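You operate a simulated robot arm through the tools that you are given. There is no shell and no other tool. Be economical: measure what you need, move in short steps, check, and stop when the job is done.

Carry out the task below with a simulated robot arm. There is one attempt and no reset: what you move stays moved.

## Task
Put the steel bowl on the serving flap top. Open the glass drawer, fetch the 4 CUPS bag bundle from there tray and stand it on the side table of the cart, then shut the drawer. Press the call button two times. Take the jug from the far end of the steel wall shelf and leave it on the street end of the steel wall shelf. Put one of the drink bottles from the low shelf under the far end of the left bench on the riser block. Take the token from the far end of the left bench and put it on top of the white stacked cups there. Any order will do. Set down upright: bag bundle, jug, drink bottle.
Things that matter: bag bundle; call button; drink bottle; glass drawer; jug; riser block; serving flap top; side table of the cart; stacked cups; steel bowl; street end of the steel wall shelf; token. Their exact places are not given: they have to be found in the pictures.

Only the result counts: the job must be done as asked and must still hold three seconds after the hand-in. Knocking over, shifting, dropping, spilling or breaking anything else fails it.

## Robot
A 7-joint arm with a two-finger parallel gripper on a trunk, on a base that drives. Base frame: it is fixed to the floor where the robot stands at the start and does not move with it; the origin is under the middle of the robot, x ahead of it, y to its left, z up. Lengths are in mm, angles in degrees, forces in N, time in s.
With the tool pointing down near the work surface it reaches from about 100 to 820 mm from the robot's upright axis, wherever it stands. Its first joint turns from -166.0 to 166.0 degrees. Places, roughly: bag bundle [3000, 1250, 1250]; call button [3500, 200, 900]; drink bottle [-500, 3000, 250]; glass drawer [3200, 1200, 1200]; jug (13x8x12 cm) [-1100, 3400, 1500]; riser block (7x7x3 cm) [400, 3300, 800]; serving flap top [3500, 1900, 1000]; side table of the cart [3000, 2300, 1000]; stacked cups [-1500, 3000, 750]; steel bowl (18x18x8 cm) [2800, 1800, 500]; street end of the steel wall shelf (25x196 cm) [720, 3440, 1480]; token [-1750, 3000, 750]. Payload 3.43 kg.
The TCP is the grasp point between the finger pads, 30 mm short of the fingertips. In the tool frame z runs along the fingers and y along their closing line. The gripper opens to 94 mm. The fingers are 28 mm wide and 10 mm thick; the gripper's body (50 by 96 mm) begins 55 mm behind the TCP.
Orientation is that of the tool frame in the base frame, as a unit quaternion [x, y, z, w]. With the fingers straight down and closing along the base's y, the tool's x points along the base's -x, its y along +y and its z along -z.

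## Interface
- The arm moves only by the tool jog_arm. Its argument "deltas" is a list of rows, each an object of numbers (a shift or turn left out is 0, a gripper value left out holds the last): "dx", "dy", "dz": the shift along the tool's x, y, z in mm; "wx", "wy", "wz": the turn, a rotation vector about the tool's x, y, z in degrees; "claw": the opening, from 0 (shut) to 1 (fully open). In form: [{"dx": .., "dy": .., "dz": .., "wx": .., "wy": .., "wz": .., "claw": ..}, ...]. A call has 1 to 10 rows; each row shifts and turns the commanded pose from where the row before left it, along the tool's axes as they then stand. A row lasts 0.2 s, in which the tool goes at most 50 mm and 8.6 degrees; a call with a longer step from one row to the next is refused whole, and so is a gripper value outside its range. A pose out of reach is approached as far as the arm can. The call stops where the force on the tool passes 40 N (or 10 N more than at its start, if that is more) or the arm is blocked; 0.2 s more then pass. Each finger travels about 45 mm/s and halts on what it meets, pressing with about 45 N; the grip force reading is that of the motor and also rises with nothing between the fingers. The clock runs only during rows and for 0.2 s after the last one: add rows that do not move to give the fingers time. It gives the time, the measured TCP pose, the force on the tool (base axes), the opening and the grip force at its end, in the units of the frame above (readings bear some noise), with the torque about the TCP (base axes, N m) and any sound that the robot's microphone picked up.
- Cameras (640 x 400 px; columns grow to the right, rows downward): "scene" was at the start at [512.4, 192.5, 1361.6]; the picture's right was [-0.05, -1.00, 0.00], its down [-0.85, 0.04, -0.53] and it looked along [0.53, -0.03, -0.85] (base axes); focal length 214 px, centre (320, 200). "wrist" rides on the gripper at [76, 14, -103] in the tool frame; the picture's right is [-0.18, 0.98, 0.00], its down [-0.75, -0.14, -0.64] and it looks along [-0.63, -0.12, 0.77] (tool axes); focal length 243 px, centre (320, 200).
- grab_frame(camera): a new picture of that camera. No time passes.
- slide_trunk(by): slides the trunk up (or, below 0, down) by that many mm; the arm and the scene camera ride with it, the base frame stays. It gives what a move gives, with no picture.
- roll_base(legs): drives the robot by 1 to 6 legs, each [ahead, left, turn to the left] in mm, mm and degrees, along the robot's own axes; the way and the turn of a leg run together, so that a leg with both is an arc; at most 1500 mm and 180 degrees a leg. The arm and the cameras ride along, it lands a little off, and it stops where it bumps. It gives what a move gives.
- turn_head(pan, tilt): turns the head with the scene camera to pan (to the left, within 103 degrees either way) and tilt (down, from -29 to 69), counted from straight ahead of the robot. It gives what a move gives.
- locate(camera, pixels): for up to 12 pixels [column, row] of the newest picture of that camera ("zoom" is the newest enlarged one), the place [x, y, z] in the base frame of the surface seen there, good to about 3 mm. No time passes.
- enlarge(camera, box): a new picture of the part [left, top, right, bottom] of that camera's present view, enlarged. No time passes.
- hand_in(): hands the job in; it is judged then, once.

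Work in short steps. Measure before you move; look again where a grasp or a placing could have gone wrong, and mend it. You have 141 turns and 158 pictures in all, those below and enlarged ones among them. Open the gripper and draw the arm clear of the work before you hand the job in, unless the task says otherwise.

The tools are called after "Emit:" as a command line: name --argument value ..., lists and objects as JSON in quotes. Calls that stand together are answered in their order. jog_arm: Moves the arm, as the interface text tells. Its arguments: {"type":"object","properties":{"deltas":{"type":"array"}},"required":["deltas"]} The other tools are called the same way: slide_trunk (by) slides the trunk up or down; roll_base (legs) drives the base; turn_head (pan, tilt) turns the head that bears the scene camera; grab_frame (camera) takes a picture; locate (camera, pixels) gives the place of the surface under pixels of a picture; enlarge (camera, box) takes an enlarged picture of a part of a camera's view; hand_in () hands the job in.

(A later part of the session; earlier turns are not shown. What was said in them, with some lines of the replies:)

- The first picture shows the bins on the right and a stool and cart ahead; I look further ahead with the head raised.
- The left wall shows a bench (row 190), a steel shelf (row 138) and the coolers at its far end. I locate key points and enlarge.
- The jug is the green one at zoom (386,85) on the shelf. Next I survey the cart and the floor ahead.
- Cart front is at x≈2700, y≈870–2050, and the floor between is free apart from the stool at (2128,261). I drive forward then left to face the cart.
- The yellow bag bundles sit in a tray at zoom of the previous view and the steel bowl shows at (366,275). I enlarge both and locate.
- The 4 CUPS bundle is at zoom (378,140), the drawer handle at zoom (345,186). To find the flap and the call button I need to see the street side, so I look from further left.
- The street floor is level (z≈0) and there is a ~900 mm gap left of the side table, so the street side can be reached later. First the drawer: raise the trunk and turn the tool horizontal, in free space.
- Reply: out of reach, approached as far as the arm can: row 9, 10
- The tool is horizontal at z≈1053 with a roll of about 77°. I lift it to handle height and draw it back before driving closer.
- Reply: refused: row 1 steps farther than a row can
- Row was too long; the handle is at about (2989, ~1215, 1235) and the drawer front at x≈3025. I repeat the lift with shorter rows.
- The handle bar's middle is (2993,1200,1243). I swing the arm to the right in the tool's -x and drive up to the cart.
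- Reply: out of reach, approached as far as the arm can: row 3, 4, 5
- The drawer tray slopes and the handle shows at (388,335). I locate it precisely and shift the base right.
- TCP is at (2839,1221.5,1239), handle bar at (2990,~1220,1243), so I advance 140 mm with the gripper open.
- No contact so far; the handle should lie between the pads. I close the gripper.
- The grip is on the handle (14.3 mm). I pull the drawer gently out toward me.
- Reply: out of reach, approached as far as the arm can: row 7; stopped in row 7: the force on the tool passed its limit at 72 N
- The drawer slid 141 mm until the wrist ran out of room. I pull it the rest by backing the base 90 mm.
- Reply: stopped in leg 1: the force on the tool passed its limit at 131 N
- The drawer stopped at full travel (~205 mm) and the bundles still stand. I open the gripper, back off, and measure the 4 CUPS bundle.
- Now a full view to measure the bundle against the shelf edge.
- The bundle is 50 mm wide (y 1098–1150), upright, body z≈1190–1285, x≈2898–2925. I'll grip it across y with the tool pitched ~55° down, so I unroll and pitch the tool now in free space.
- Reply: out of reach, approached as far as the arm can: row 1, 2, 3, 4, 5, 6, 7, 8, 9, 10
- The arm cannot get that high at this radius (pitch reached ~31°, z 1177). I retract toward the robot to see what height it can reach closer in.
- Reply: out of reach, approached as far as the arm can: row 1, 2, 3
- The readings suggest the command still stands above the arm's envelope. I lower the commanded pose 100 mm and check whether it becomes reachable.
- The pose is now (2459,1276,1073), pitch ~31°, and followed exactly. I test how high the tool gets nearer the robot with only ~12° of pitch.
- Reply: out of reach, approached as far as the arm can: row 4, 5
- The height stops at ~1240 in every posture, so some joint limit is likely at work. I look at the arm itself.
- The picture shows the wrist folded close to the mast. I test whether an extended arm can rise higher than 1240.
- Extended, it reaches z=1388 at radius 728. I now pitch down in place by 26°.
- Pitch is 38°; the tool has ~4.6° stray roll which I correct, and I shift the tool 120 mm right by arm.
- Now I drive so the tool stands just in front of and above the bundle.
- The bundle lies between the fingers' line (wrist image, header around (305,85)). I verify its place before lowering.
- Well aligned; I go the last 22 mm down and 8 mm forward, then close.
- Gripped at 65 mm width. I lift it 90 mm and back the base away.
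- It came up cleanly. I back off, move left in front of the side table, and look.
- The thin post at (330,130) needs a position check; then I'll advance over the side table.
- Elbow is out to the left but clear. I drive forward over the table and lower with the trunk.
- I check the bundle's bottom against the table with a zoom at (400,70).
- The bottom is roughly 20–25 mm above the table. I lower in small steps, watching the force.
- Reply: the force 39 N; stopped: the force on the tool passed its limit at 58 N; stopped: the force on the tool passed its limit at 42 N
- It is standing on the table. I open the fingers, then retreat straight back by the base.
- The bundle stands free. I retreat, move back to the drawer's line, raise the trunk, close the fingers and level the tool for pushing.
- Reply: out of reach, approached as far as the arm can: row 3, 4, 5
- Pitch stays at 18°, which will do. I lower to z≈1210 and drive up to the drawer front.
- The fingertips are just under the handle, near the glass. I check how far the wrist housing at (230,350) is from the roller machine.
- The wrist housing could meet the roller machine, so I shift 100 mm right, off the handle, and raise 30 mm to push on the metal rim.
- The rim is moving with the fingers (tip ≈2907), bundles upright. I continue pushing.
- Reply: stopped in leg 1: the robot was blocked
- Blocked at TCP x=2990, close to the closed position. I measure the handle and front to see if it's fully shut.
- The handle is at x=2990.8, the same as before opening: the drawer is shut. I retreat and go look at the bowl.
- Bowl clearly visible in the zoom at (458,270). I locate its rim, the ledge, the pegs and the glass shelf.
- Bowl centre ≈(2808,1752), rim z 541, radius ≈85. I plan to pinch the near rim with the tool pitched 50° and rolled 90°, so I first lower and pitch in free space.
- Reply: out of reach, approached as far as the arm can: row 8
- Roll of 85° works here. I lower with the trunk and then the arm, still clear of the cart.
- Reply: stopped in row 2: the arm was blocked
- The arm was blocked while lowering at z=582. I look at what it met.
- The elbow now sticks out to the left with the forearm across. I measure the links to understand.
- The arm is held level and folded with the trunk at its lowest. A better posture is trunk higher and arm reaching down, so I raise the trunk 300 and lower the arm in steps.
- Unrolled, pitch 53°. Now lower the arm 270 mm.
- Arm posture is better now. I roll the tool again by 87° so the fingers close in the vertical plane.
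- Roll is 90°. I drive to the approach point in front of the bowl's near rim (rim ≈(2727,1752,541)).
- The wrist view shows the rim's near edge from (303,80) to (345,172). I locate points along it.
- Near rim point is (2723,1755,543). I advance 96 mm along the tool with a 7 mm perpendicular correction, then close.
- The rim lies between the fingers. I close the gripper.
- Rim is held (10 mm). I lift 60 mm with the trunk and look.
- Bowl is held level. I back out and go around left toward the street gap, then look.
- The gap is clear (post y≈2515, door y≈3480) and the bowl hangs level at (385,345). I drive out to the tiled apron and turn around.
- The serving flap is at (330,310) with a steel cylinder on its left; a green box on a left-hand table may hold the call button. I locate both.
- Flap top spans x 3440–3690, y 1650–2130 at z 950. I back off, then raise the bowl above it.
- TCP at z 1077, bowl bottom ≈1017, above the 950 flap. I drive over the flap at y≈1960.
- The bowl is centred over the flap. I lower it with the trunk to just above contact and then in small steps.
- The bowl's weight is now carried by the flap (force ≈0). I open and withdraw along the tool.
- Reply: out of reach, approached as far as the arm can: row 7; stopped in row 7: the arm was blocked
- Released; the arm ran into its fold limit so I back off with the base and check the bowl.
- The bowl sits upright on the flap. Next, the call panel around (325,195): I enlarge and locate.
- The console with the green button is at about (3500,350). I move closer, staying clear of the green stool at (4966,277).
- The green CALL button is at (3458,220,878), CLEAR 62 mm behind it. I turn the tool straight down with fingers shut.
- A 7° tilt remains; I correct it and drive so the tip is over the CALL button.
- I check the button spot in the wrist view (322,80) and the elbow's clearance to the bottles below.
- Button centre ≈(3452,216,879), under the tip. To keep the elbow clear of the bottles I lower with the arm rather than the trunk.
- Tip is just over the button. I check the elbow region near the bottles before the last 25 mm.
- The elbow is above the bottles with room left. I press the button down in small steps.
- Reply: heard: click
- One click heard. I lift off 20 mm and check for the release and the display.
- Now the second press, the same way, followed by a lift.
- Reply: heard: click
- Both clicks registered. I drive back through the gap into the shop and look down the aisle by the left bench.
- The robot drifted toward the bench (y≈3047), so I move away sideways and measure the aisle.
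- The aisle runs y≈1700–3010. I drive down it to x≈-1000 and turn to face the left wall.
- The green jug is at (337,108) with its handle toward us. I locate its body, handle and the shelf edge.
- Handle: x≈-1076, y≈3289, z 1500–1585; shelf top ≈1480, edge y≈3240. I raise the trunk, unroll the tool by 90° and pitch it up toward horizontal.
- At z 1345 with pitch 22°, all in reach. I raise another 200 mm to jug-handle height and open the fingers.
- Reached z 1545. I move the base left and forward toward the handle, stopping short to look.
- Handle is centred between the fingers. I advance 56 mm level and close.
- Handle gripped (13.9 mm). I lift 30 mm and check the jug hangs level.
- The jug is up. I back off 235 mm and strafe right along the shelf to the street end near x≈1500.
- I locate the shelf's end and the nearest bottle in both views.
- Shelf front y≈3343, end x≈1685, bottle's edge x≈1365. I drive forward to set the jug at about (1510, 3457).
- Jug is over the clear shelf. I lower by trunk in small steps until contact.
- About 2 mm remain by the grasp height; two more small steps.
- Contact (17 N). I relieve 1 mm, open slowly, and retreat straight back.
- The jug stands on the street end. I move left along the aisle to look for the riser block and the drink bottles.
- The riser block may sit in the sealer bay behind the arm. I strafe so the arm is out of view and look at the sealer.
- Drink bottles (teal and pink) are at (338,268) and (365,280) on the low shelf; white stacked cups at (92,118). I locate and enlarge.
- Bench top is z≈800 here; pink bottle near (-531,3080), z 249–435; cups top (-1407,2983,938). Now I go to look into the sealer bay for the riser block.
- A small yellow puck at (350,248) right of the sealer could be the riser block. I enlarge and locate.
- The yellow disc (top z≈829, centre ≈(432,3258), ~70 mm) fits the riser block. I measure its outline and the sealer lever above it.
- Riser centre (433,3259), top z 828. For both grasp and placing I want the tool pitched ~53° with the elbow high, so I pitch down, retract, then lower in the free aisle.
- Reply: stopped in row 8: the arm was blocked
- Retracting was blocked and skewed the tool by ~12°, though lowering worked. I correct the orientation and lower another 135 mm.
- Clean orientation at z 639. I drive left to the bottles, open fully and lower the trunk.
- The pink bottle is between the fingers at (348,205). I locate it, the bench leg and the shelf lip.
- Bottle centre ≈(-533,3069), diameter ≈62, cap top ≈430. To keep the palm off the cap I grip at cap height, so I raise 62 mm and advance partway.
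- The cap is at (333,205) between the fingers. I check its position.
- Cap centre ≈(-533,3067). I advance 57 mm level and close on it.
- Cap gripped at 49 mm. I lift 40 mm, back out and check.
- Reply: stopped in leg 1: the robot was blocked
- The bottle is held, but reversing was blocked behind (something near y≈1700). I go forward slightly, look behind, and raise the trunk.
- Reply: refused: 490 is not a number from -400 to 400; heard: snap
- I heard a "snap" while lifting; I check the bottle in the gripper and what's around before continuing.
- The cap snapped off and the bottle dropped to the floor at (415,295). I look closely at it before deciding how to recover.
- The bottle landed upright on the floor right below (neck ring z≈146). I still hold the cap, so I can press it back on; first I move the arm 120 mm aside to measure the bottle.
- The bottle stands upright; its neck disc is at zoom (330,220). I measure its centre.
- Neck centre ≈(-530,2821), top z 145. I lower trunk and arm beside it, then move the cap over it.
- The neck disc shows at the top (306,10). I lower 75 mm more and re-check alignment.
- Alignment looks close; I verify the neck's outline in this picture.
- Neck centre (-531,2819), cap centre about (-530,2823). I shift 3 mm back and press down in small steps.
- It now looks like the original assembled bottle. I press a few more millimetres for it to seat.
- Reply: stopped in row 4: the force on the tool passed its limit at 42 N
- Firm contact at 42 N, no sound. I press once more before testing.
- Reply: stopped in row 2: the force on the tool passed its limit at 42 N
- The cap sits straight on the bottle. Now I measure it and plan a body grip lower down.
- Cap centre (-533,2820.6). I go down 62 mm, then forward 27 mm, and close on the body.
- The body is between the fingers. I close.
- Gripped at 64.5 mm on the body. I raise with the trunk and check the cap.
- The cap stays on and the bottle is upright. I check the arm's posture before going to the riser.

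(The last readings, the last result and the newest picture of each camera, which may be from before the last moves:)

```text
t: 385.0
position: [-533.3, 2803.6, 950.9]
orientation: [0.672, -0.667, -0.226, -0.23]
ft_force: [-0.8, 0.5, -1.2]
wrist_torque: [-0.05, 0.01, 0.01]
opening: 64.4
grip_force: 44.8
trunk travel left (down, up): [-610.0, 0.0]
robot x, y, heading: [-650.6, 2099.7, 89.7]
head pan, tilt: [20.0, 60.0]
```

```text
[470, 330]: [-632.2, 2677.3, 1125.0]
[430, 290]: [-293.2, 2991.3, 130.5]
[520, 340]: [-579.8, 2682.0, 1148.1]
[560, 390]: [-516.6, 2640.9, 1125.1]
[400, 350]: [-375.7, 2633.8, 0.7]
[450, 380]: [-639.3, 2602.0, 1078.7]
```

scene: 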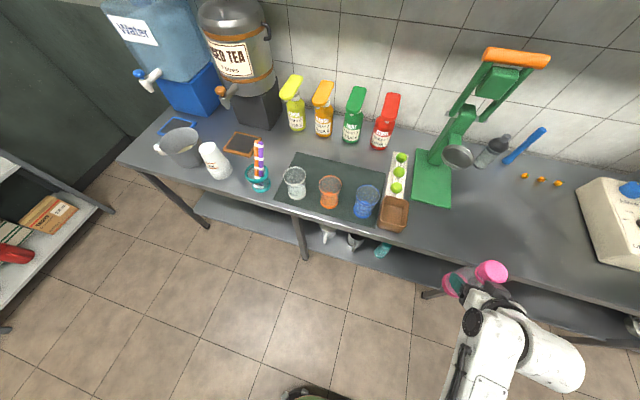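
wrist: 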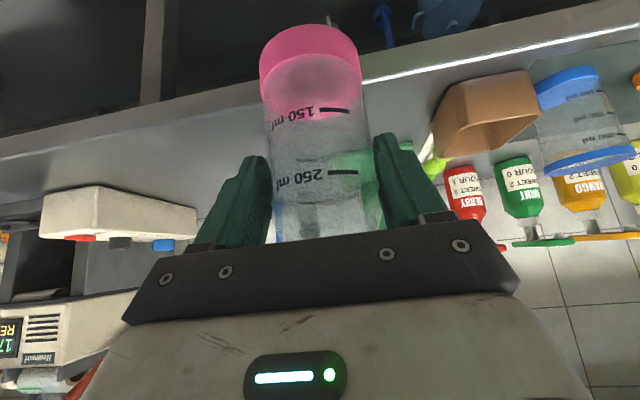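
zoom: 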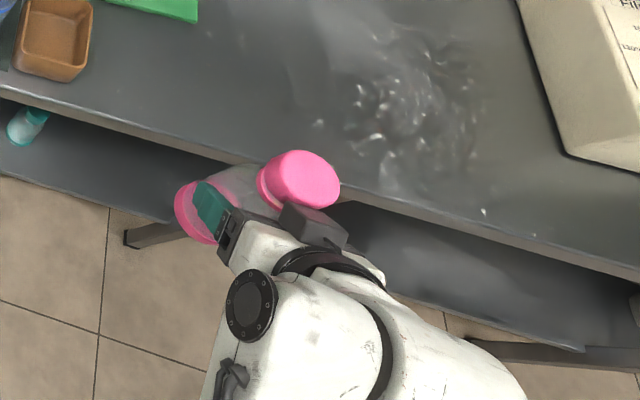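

The forearm now lies behind the tool at z≈1100–1150. I'll approach the riser at heading 120°, staying clear of the sealer's lever: strafe right, turn, then advance short of it.

Emit:
roll_base --legs '[[0, -1500, 0], [65, -79, 0], [0, 0, 30.3], [400, 0, 0]]'

Emit:
turn_head --pan 0 --tilt 45

Emit:
grab_frame --camera "scene"

Emit:
grab_frame --camera "wrist"

```text
t: 396.7
position: [466.1, 3171.6, 952.6]
orientation: [0.824, -0.466, -0.279, -0.162]
ft_force: [0.2, 0.1, -0.6]
wrist_torque: [0.02, -0.04, -0.03]
opening: 64.2
grip_force: 45.0
trunk travel left (down, up): [-610.0, 0.0]
robot x, y, heading: [731.8, 2505.5, 120.5]
head pan, tilt: [20.0, 60.0]
```

```text
t: 397.6
position: [465.4, 3171.6, 951.5]
orientation: [0.824, -0.466, -0.279, -0.163]
ft_force: [-0.8, -0.3, -0.8]
wrist_torque: [0.01, -0.02, 0.0]
opening: 64.2
grip_force: 45.1
trunk travel left (down, up): [-610.0, 0.0]
robot x, y, heading: [730.3, 2504.6, 120.5]
head pan, tilt: [0.0, 45.0]
```

```text
38 pictures are left
```

scene: 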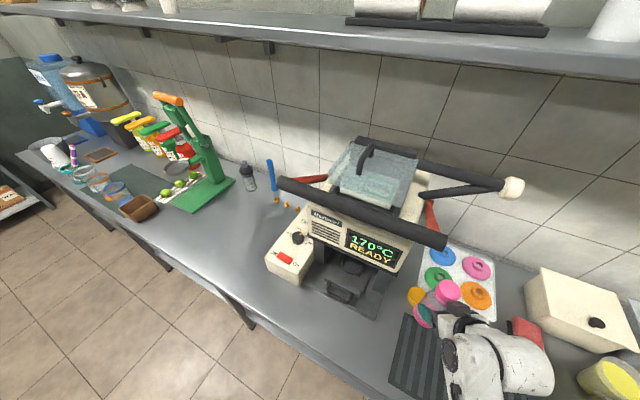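

```text
37 pictures are left
```

wrist: 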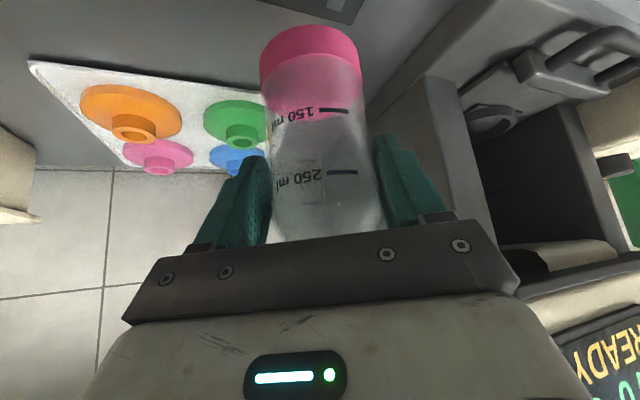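

Riser at (415,295), bottle cap at (447,290). I enlarge and measure both.

Emit:
enlarge --camera "scene" --box '[380, 250, 500, 350]'

Emit:
locate --camera "wrist" --pixels '[[312, 30], [270, 50], [355, 50], [300, 75], [310, 60], [320, 150]]'

```text
4.00 times, centred on (440, 300) of scene
```

zoom: 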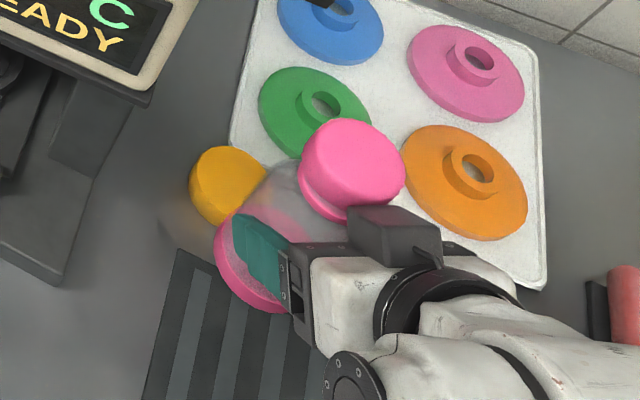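

```text
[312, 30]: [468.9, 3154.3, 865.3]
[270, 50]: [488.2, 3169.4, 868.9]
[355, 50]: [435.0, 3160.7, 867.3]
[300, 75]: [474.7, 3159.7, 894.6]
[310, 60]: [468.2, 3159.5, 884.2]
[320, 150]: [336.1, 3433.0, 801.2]
```

Emit:
locate --camera "zoom" --pixels '[[230, 180], [200, 185], [225, 152], [215, 215], [352, 158], [310, 160], [395, 165], [350, 125], [220, 240], [260, 300]]'

```text
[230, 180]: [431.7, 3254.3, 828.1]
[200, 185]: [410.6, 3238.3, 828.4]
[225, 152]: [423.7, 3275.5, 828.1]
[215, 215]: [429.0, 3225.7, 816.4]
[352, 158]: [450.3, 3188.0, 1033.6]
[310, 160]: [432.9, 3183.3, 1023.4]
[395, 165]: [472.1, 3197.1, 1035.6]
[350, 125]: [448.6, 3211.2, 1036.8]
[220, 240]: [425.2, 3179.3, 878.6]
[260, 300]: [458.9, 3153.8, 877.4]
```

Bottle centre is ≈(453,3185), riser centre (433,3260): 75 mm ahead and 21 mm right in the robot's frame. I move the arm accordingly at constant height.

Emit:
jog_arm --deltas '[{"dz": 11.4, "dx": -14.9, "dy": -5.2}, {"dz": 11.4, "dx": -14.9, "dy": -5.2}, {"dz": 11.4, "dx": -14.9, "dy": -5.2}, {"dz": 11.4, "dx": -14.9, "dy": -5.2}, {}]'

Emit:
enlarge --camera "scene" --box '[370, 230, 490, 330]'

Emit:
grab_frame --camera "wrist"

```text
t: 398.8
position: [446.3, 3246.4, 952.3]
orientation: [0.824, -0.465, -0.28, -0.162]
ft_force: [0.3, -0.3, -1.0]
wrist_torque: [-0.03, -0.02, 0.0]
opening: 64.3
grip_force: 45.3
trunk travel left (down, up): [-610.0, 0.0]
robot x, y, heading: [727.3, 2505.4, 120.5]
head pan, tilt: [0.0, 45.0]
```

```text
4.00 times, centred on (430, 280) of scene
```

zoom: 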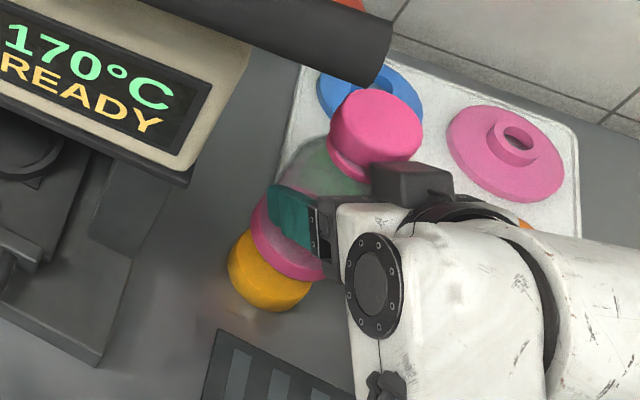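

```text
34 pictures are left
```

wrist: 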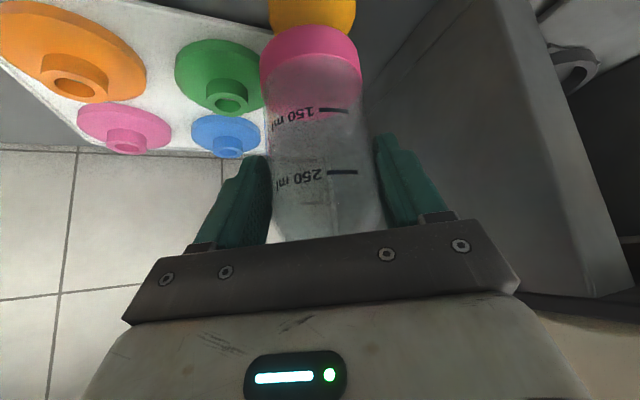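

Riser and bottle line up laterally in the wrist view. I measure once more for the fore-aft offset.

Emit:
locate --camera "wrist" --pixels '[[312, 12], [280, 5], [345, 5], [312, 33], [268, 50], [357, 50]]'

Emit:
locate --camera "zoom" --pixels '[[376, 120], [378, 92], [335, 118], [418, 130], [270, 285], [250, 260], [275, 250], [300, 300]]'

```text
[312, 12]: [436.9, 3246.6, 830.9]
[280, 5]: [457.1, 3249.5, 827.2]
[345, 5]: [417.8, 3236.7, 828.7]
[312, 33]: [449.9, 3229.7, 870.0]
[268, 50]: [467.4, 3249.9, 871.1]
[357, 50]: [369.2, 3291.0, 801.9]
```

```text
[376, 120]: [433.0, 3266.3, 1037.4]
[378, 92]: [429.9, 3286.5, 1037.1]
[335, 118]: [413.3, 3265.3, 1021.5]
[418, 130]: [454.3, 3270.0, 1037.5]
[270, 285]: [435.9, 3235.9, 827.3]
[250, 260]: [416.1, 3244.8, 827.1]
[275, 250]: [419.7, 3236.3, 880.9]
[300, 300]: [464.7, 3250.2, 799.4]
```

Bottle base is at ≈(434,3258), riser centre (433,3260) – aligned. I lower 27 mm, then in small steps to contact.

Emit:
slide_trunk --by -26

Emit:
slide_trunk --by -3

Emit:
slide_trunk --by -3

```text
t: 399.5
position: [445.1, 3246.0, 926.1]
orientation: [0.824, -0.465, -0.279, -0.163]
ft_force: [0.1, -0.8, -0.4]
wrist_torque: [-0.05, -0.05, 0.0]
opening: 64.5
grip_force: 44.7
trunk travel left (down, up): [-584.0, 26.0]
robot x, y, heading: [731.2, 2503.8, 120.6]
head pan, tilt: [0.0, 45.0]
```

```text
t: 400.0
position: [445.2, 3247.0, 921.8]
orientation: [0.823, -0.466, -0.279, -0.163]
ft_force: [0.0, -0.3, -0.7]
wrist_torque: [-0.06, -0.05, -0.03]
opening: 64.6
grip_force: 45.0
trunk travel left (down, up): [-581.0, 29.0]
robot x, y, heading: [724.6, 2507.5, 120.5]
head pan, tilt: [0.0, 45.0]
```

```text
t: 400.5
position: [443.6, 3247.3, 921.7]
orientation: [0.824, -0.465, -0.279, -0.162]
ft_force: [-0.2, -0.4, 2.4]
wrist_torque: [0.02, 0.06, -0.04]
opening: 64.4
grip_force: 44.8
trunk travel left (down, up): [-578.0, 32.0]
robot x, y, heading: [731.4, 2506.8, 120.4]
head pan, tilt: [0.0, 45.0]
```

Contact begins (2.4 N). One more millimetre, then I look before releasing.

Emit:
slide_trunk --by -1.5

Emit:
enlarge --camera "scene" --box '[370, 230, 490, 330]'

Emit:
grab_frame --camera "wrist"

```text
t: 401.0
position: [444.7, 3246.1, 919.6]
orientation: [0.823, -0.465, -0.281, -0.165]
ft_force: [0.5, -2.6, 13.7]
wrist_torque: [-0.15, 0.33, 0.04]
opening: 64.1
grip_force: 45.1
trunk travel left (down, up): [-576.0, 34.0]
robot x, y, heading: [727.7, 2505.7, 120.7]
head pan, tilt: [0.0, 45.0]
```

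```text
4.00 times, centred on (430, 280) of scene
```

zoom: 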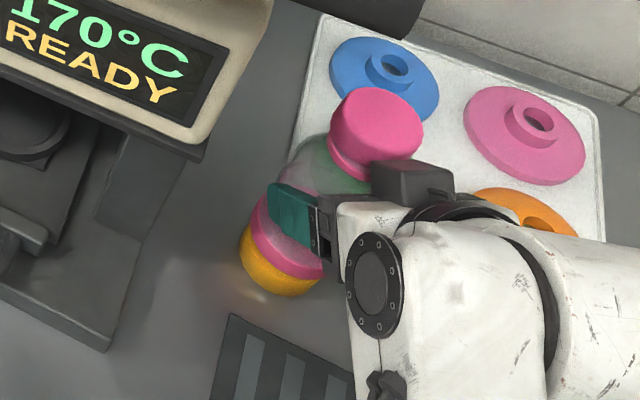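

```text
32 pictures are left
```

wrist: 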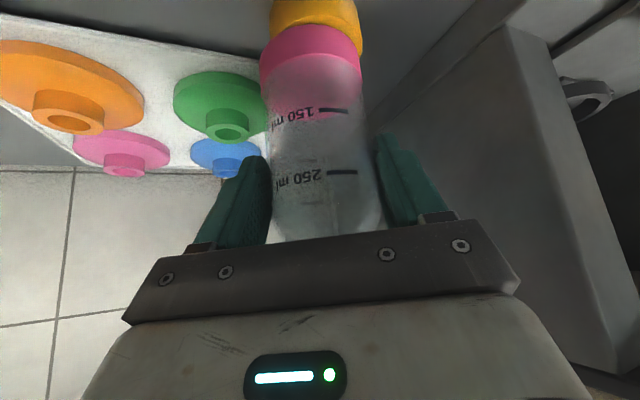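

The bottle rests squarely on the riser. I open moderately and withdraw along the floor direction by base.

Emit:
jog_arm --deltas '[{"claw": 0.75}, {"claw": 0.82}, {"claw": 0.86}, {}, {}]'

Emit:
grab_frame --camera "wrist"

```text
t: 402.2
position: [444.0, 3246.9, 919.6]
orientation: [0.824, -0.465, -0.279, -0.163]
ft_force: [0.1, 0.4, 0.1]
wrist_torque: [0.01, -0.01, -0.01]
opening: 80.7
grip_force: 0.0
trunk travel left (down, up): [-576.0, 34.0]
robot x, y, heading: [730.4, 2506.8, 120.8]
head pan, tilt: [0.0, 45.0]
```

```text
31 pictures are left
```

wrist: 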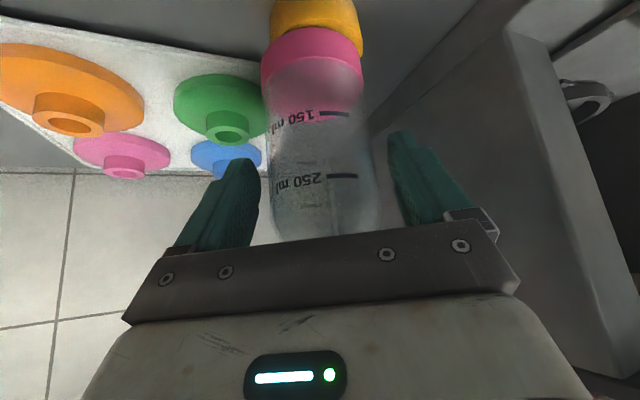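

Free on both sides. I back away along the approach line and check the bottle.

Emit:
roll_base --legs '[[-420, 0, 0], [0, 0, -30.8]]'

Emit:
turn_head --pan 30 --tilt 30

Emit:
enlarge --camera "scene" --box '[200, 100, 440, 250]'

```text
t: 406.3
position: [1083.1, 2923.7, 918.0]
orientation: [-0.669, 0.67, 0.225, 0.231]
ft_force: [-0.1, -1.0, 0.6]
wrist_torque: [-0.04, 0.0, 0.0]
opening: 80.9
grip_force: 0.0
trunk travel left (down, up): [-576.0, 34.0]
robot x, y, heading: [945.6, 2143.3, 89.5]
head pan, tilt: [0.0, 45.0]
```

```text
t: 407.3
position: [1082.2, 2922.7, 918.4]
orientation: [-0.669, 0.67, 0.225, 0.232]
ft_force: [0.6, 0.1, 0.0]
wrist_torque: [-0.02, 0.01, -0.01]
opening: 80.9
grip_force: 0.0
trunk travel left (down, up): [-576.0, 34.0]
robot x, y, heading: [942.2, 2139.3, 89.4]
head pan, tilt: [30.0, 30.0]
```

```text
2.67 times, centred on (320, 175) of scene
```

zoom: 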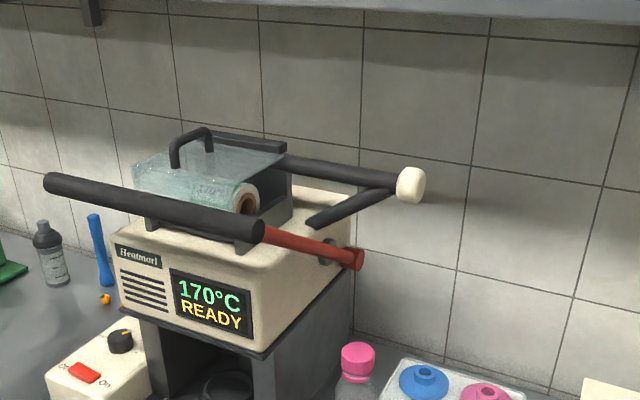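

The bottle stands capped on the riser. Now the token: I raise the arm 120 mm to clear the cups and strafe to the far end of the bench.

Emit:
jog_arm --deltas '[{"dz": -32, "dx": -24}, {"dz": -32, "dx": -24}, {"dz": -32, "dx": -24}, {}]'

Emit:
roll_base --legs '[[0, 1200, 0.6], [0, 1150, 0]]'

Emit:
turn_head --pan 20 --tilt 45

Emit:
grab_frame --camera "scene"

```text
t: 408.3
position: [1080.3, 2921.5, 1038.6]
orientation: [-0.669, 0.669, 0.226, 0.231]
ft_force: [0.5, 0.6, -0.4]
wrist_torque: [0.02, -0.03, 0.0]
opening: 80.6
grip_force: 0.0
trunk travel left (down, up): [-576.0, 34.0]
robot x, y, heading: [944.3, 2141.9, 89.3]
head pan, tilt: [30.0, 30.0]
```

```text
t: 419.9
position: [-1282.5, 2937.0, 1036.8]
orientation: [-0.669, 0.67, 0.225, 0.232]
ft_force: [0.4, 0.4, 0.2]
wrist_torque: [0.01, 0.0, 0.02]
opening: 80.8
grip_force: 0.1
trunk travel left (down, up): [-576.0, 34.0]
robot x, y, heading: [-1425.4, 2159.4, 89.0]
head pan, tilt: [30.0, 30.0]
```

```text
t: 420.7
position: [-1282.0, 2937.6, 1037.8]
orientation: [-0.669, 0.67, 0.225, 0.232]
ft_force: [0.5, -0.1, 0.2]
wrist_torque: [-0.01, 0.0, 0.0]
opening: 80.7
grip_force: 0.2
trunk travel left (down, up): [-576.0, 34.0]
robot x, y, heading: [-1424.6, 2159.2, 89.2]
head pan, tilt: [20.0, 45.0]
```

```text
29 pictures are left
```

scene: 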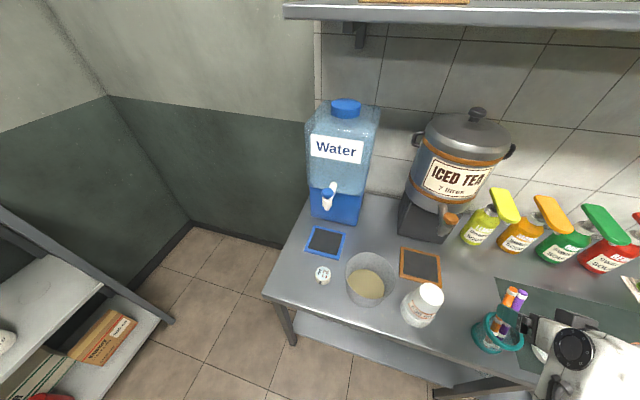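

The token is likely the small marked disc at (323,273). I enlarge and locate it and the cups.

Emit:
enlarge --camera "scene" --box '[290, 240, 450, 340]'

Emit:
locate --camera "scene" --pixels '[[323, 270], [323, 281], [317, 272], [330, 272], [430, 294], [420, 290], [440, 298], [418, 322], [350, 290], [310, 300], [370, 262], [326, 193]]'

```text
4.00 times, centred on (370, 290) of scene
```

zoom: 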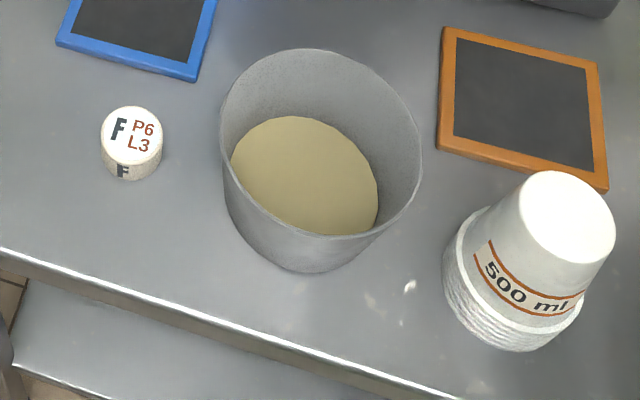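

```text
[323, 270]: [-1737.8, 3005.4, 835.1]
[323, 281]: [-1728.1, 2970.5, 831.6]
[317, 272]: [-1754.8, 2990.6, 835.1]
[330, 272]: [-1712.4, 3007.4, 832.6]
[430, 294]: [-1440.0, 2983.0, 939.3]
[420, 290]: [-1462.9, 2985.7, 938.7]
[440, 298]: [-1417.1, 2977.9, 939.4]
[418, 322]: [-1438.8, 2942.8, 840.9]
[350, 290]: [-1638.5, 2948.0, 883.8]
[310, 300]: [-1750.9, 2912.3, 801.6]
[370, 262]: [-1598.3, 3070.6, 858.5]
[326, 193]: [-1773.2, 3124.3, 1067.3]
```

Token centre ≈(-1735,2993), top z 835, ~50 mm; cups' top centre (-1440,2983,939). I check the bucket's nearest edge.

Emit:
locate --camera "zoom" --pixels '[[222, 130], [232, 95], [226, 165], [228, 195], [245, 235], [132, 125], [104, 140], [160, 145], [132, 108], [570, 215], [520, 215], [612, 215]]'

```text
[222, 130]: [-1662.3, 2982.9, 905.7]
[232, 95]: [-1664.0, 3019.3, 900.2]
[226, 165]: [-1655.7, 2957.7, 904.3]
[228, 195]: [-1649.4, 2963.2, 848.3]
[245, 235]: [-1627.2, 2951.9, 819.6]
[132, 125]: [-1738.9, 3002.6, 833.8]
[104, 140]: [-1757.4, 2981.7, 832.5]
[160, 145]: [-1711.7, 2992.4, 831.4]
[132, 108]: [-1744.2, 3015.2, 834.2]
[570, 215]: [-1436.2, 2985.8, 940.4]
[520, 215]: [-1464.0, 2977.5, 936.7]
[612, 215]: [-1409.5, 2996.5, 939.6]
```

There is enough room between token and bucket for a pitched grasp closing along x. I strafe to the token and set the opening to ~68 mm.

Emit:
roll_base --legs '[[0, 452, 0], [42, 0, 0]]'

Emit:
jog_arm --deltas '[{"claw": 0.74}, {}]'

Emit:
slide_trunk --by -130

Emit:
grab_frame --camera "wrist"

```text
t: 423.9
position: [-1740.4, 2986.2, 1036.9]
orientation: [0.67, -0.668, -0.225, -0.231]
ft_force: [-0.3, 0.4, 0.4]
wrist_torque: [0.01, 0.02, 0.02]
opening: 80.8
grip_force: 0.1
trunk travel left (down, up): [-576.0, 34.0]
robot x, y, heading: [-1874.5, 2205.8, 89.4]
head pan, tilt: [20.0, 45.0]
```

```text
t: 424.5
position: [-1739.2, 2986.6, 1038.0]
orientation: [0.669, -0.668, -0.226, -0.232]
ft_force: [0.1, 0.0, 0.5]
wrist_torque: [0.0, 0.01, 0.01]
opening: 69.4
grip_force: 0.0
trunk travel left (down, up): [-576.0, 34.0]
robot x, y, heading: [-1878.5, 2207.4, 89.4]
head pan, tilt: [20.0, 45.0]
```

```text
t: 426.1
position: [-1738.5, 2987.2, 907.9]
orientation: [0.67, -0.668, -0.225, -0.232]
ft_force: [-0.2, -0.5, 0.1]
wrist_torque: [0.0, 0.02, 0.03]
opening: 69.9
grip_force: 0.2
trunk travel left (down, up): [-446.0, 164.0]
robot x, y, heading: [-1874.2, 2208.1, 89.3]
head pan, tilt: [20.0, 45.0]
```

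```text
27 pictures are left
```

wrist: 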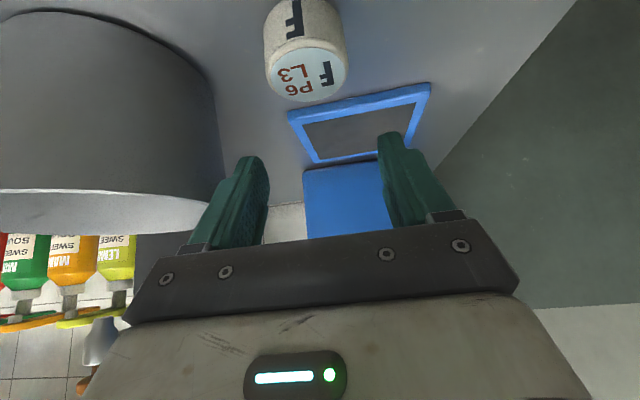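

Token visible at (307,72). I measure it for final alignment.

Emit:
locate --camera "wrist" --pixels '[[307, 72], [272, 72], [345, 72], [305, 52], [308, 97], [300, 15]]'

```text
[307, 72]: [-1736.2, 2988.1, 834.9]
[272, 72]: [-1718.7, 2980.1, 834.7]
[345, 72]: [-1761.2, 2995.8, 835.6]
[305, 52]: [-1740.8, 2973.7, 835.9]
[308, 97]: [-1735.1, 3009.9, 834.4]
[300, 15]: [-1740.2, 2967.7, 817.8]
```

Centre (-1738,2991), already aligned in x. I back 4 mm, lower to z≈839 and close.

Emit:
jog_arm --deltas '[{"dz": -2.4, "dx": 3.2}, {}]'

Emit:
slide_trunk --by -69

Emit:
jog_arm --deltas '[{"claw": 0.5}, {"claw": 0.35}, {"claw": 0.35}, {"claw": 0.35}, {}]'

Emit:
grab_frame --camera "wrist"

```text
t: 426.7
position: [-1738.7, 2982.7, 907.5]
orientation: [0.67, -0.669, -0.225, -0.231]
ft_force: [-0.1, 0.3, 0.4]
wrist_torque: [0.06, 0.01, -0.03]
opening: 69.6
grip_force: 0.1
trunk travel left (down, up): [-446.0, 164.0]
robot x, y, heading: [-1874.9, 2202.2, 89.7]
head pan, tilt: [20.0, 45.0]
```

```text
t: 427.8
position: [-1739.3, 2982.2, 839.6]
orientation: [0.67, -0.669, -0.226, -0.231]
ft_force: [0.4, 0.9, 0.7]
wrist_torque: [-0.03, 0.0, 0.05]
opening: 69.4
grip_force: 0.2
trunk travel left (down, up): [-377.0, 233.0]
robot x, y, heading: [-1875.5, 2205.5, 89.4]
head pan, tilt: [20.0, 45.0]
```

```text
t: 428.9
position: [-1739.5, 2982.0, 839.0]
orientation: [0.67, -0.668, -0.226, -0.231]
ft_force: [-0.6, -0.3, 0.4]
wrist_torque: [0.03, 0.0, 0.0]
opening: 49.4
grip_force: 45.3
trunk travel left (down, up): [-377.0, 233.0]
robot x, y, heading: [-1872.5, 2207.4, 89.2]
head pan, tilt: [20.0, 45.0]
```

```text
26 pictures are left
```

wrist: 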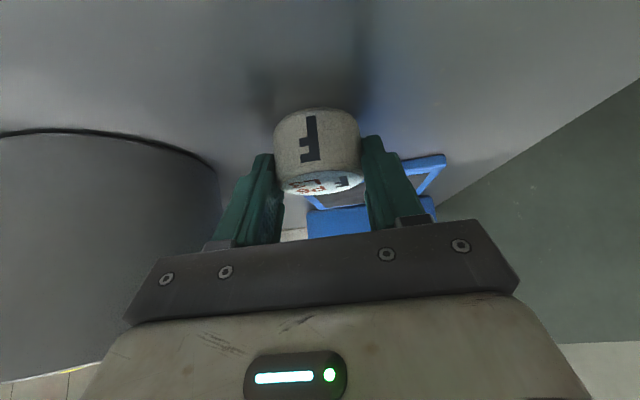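

Gripped at 49 mm. I lift 180 mm with the trunk and strafe right over the cups (centre ≈(-1437,2985)).

Emit:
slide_trunk --by 180

Emit:
roll_base --legs '[[0, -302, 0]]'

Emit:
grab_frame --camera "wrist"

Emit:
turn_head --pan 0 --tilt 50

Emit:
grab_frame --camera "scene"

```text
t: 430.9
position: [-1738.6, 2983.0, 1019.2]
orientation: [0.67, -0.668, -0.225, -0.231]
ft_force: [0.1, 1.0, -0.9]
wrist_torque: [0.01, 0.02, -0.02]
opening: 49.7
grip_force: 44.9
trunk travel left (down, up): [-557.0, 53.0]
robot x, y, heading: [-1877.5, 2208.1, 89.4]
head pan, tilt: [20.0, 45.0]
```

```text
t: 433.0
position: [-1436.9, 2980.6, 1019.0]
orientation: [0.671, -0.668, -0.225, -0.23]
ft_force: [0.5, 0.1, -0.3]
wrist_torque: [-0.02, 0.0, 0.02]
opening: 49.5
grip_force: 45.1
trunk travel left (down, up): [-557.0, 53.0]
robot x, y, heading: [-1573.4, 2199.2, 89.5]
head pan, tilt: [20.0, 45.0]
```

```text
25 pictures are left
```

wrist: 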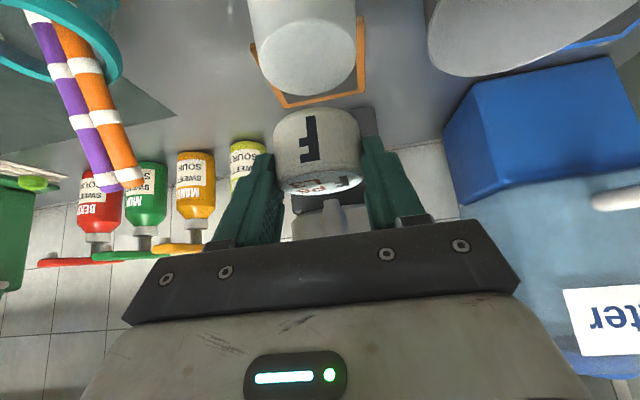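

```text
t: 433.8
position: [-1436.6, 2980.8, 1019.5]
orientation: [0.67, -0.668, -0.227, -0.231]
ft_force: [0.6, 0.4, -0.2]
wrist_torque: [0.01, 0.0, 0.01]
opening: 49.6
grip_force: 45.1
trunk travel left (down, up): [-557.0, 53.0]
robot x, y, heading: [-1573.4, 2205.0, 89.5]
head pan, tilt: [0.0, 50.0]
```

```text
24 pictures are left
5 turns are left
```

scene: 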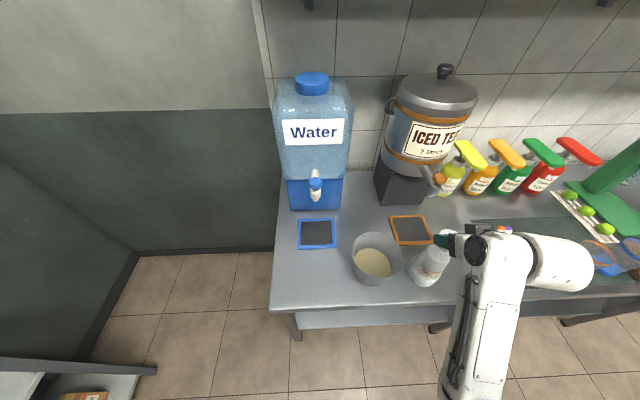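

Five turns remain. I measure the cups' top disc in the wrist view (303,58) against the token.

Emit:
locate --camera "wrist" --pixels '[[305, 58], [263, 60], [352, 55], [306, 92], [303, 25], [315, 130], [280, 145], [355, 140], [318, 112]]'

```text
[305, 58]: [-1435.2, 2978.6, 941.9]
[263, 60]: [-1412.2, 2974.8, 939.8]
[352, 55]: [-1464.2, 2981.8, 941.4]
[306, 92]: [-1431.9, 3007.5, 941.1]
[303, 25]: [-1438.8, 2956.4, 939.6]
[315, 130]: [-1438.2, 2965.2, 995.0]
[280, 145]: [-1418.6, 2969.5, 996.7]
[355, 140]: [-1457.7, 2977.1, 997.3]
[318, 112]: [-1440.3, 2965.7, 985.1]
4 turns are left
```

Cups' top centre (-1438,2982,940), token centre ≈(-1438,2989). I move 7 mm back and lower to contact.

Emit:
jog_arm --deltas '[{"dz": -4.3, "dx": 5.6}, {}]'

Emit:
slide_trunk --by -35

Emit:
slide_trunk --by -2.5

Emit:
slide_trunk --by -1.5

Emit:
grab_frame --camera "wrist"

```text
t: 434.4
position: [-1436.6, 2973.5, 1019.0]
orientation: [0.671, -0.667, -0.227, -0.231]
ft_force: [0.3, -0.1, 0.1]
wrist_torque: [-0.02, 0.03, 0.03]
opening: 49.5
grip_force: 44.7
trunk travel left (down, up): [-557.0, 53.0]
robot x, y, heading: [-1572.0, 2201.7, 89.5]
head pan, tilt: [0.0, 50.0]
```

```text
t: 435.2
position: [-1437.3, 2973.4, 984.4]
orientation: [0.671, -0.667, -0.227, -0.231]
ft_force: [-0.2, 0.0, -0.3]
wrist_torque: [0.0, -0.01, 0.01]
opening: 49.4
grip_force: 45.3
trunk travel left (down, up): [-522.0, 88.0]
robot x, y, heading: [-1571.1, 2201.3, 89.7]
head pan, tilt: [0.0, 50.0]
```

```text
t: 435.8
position: [-1437.3, 2973.5, 981.9]
orientation: [0.671, -0.667, -0.226, -0.231]
ft_force: [-0.9, 0.8, 0.0]
wrist_torque: [-0.01, -0.01, -0.01]
opening: 49.5
grip_force: 44.8
trunk travel left (down, up): [-520.0, 90.0]
robot x, y, heading: [-1570.6, 2203.6, 89.7]
head pan, tilt: [0.0, 50.0]
```

```text
t: 436.3
position: [-1437.4, 2973.0, 981.1]
orientation: [0.671, -0.667, -0.226, -0.231]
ft_force: [0.1, 0.7, -0.7]
wrist_torque: [0.0, 0.0, 0.01]
opening: 49.4
grip_force: 45.3
trunk travel left (down, up): [-518.0, 92.0]
robot x, y, heading: [-1576.5, 2204.2, 90.0]
head pan, tilt: [0.0, 50.0]
```

```text
23 pictures are left
3 turns are left
```

wrist: 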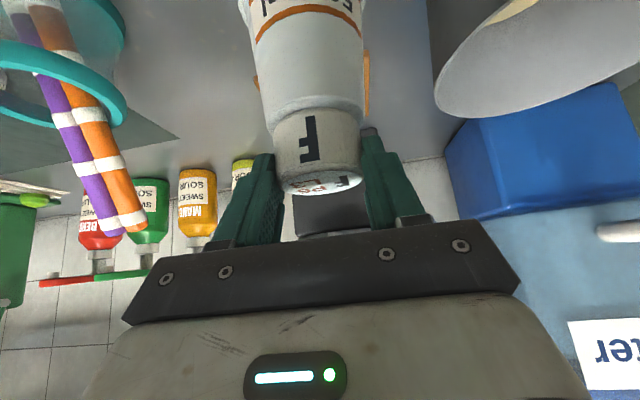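

The token is within ~1 mm of the cups' top. I lower 1.5 mm, open gently and back straight out, then look.

Emit:
slide_trunk --by -1.5

Emit:
jog_arm --deltas '[{"claw": 0.6}, {"claw": 0.7}, {"claw": 0.76}, {}, {}]'

Emit:
roll_base --legs '[[-105, 0, 0]]'

Emit:
grab_frame --camera "wrist"

Emit:
enlarge --camera "scene" --box '[340, 180, 520, 300]'

```text
t: 436.8
position: [-1437.7, 2973.4, 979.3]
orientation: [0.671, -0.667, -0.227, -0.231]
ft_force: [-0.5, -0.6, 3.9]
wrist_torque: [0.02, 0.12, 0.01]
opening: 49.5
grip_force: 45.3
trunk travel left (down, up): [-517.0, 93.0]
robot x, y, heading: [-1573.4, 2201.8, 89.5]
head pan, tilt: [0.0, 50.0]
```

```text
t: 438.0
position: [-1437.4, 2972.6, 978.2]
orientation: [0.671, -0.668, -0.226, -0.231]
ft_force: [-0.8, 0.4, 0.5]
wrist_torque: [-0.02, 0.02, -0.04]
opening: 71.3
grip_force: 0.0
trunk travel left (down, up): [-517.0, 93.0]
robot x, y, heading: [-1569.9, 2198.5, 89.5]
head pan, tilt: [0.0, 50.0]
```

```text
t: 439.1
position: [-1438.2, 2866.9, 977.2]
orientation: [0.671, -0.668, -0.226, -0.23]
ft_force: [-0.8, 0.8, 0.2]
wrist_torque: [0.01, -0.01, 0.01]
opening: 71.4
grip_force: 0.1
trunk travel left (down, up): [-517.0, 93.0]
robot x, y, heading: [-1573.0, 2098.4, 90.0]
head pan, tilt: [0.0, 50.0]
```

```text
22 pictures are left
```

wrist: 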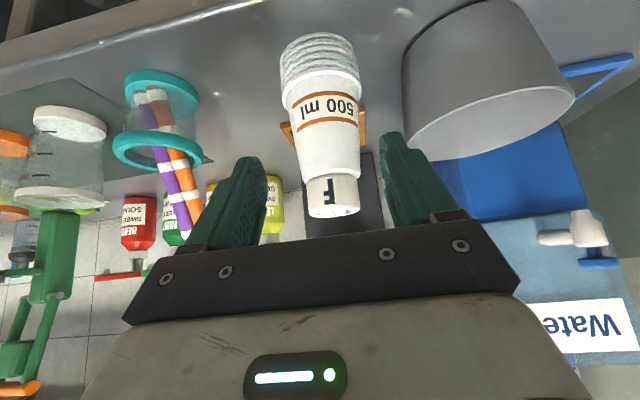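

```text
3.33 times, centred on (430, 240) of scene
2 turns are left
```

zoom: 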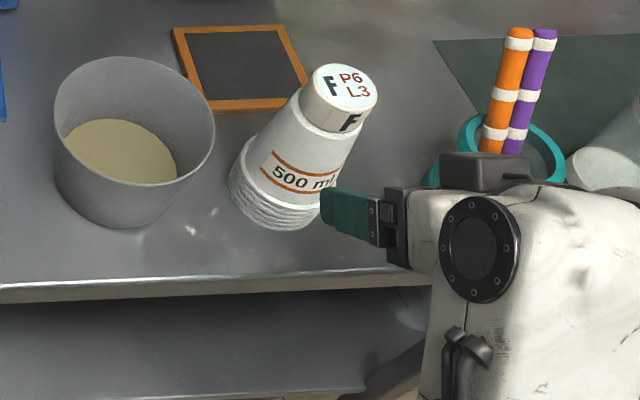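

The token lies flat and centred on the cups, the gripper is open and clear. I hand the job in.

Emit:
hand_in

```text
The job is handed in.
```

I finished every part of the task and handed it in, but I dropped the drink bottle on the way, so I can't promise it passes.

- **Drink bottle:** I first gripped the pink bottle by its cap. The cap snapped off and the bottle fell to the floor, landing upright. I put the cap back on, but heard no click. I then gripped the bottle by its body and stood it on the riser block, taking the yellow disc beside the sealer to be the block.
- **Possible bump:** while I was reversing near the left bench, the robot was stopped by something behind it. I looked to both sides but could not see what it was, so I don't know whether anything moved.
- **Steel bowl:** it is on the serving flap top.
- **Bag bundle and drawer:** the 4 CUPS bundle stands on the cart's side table, and the glass drawer is shut.
- **Call button:** I pressed it twice and heard a click each time.
- **Jug:** it stands on the street end of the steel wall shelf.
- **Token:** it lies flat on top of the white stacked cups.
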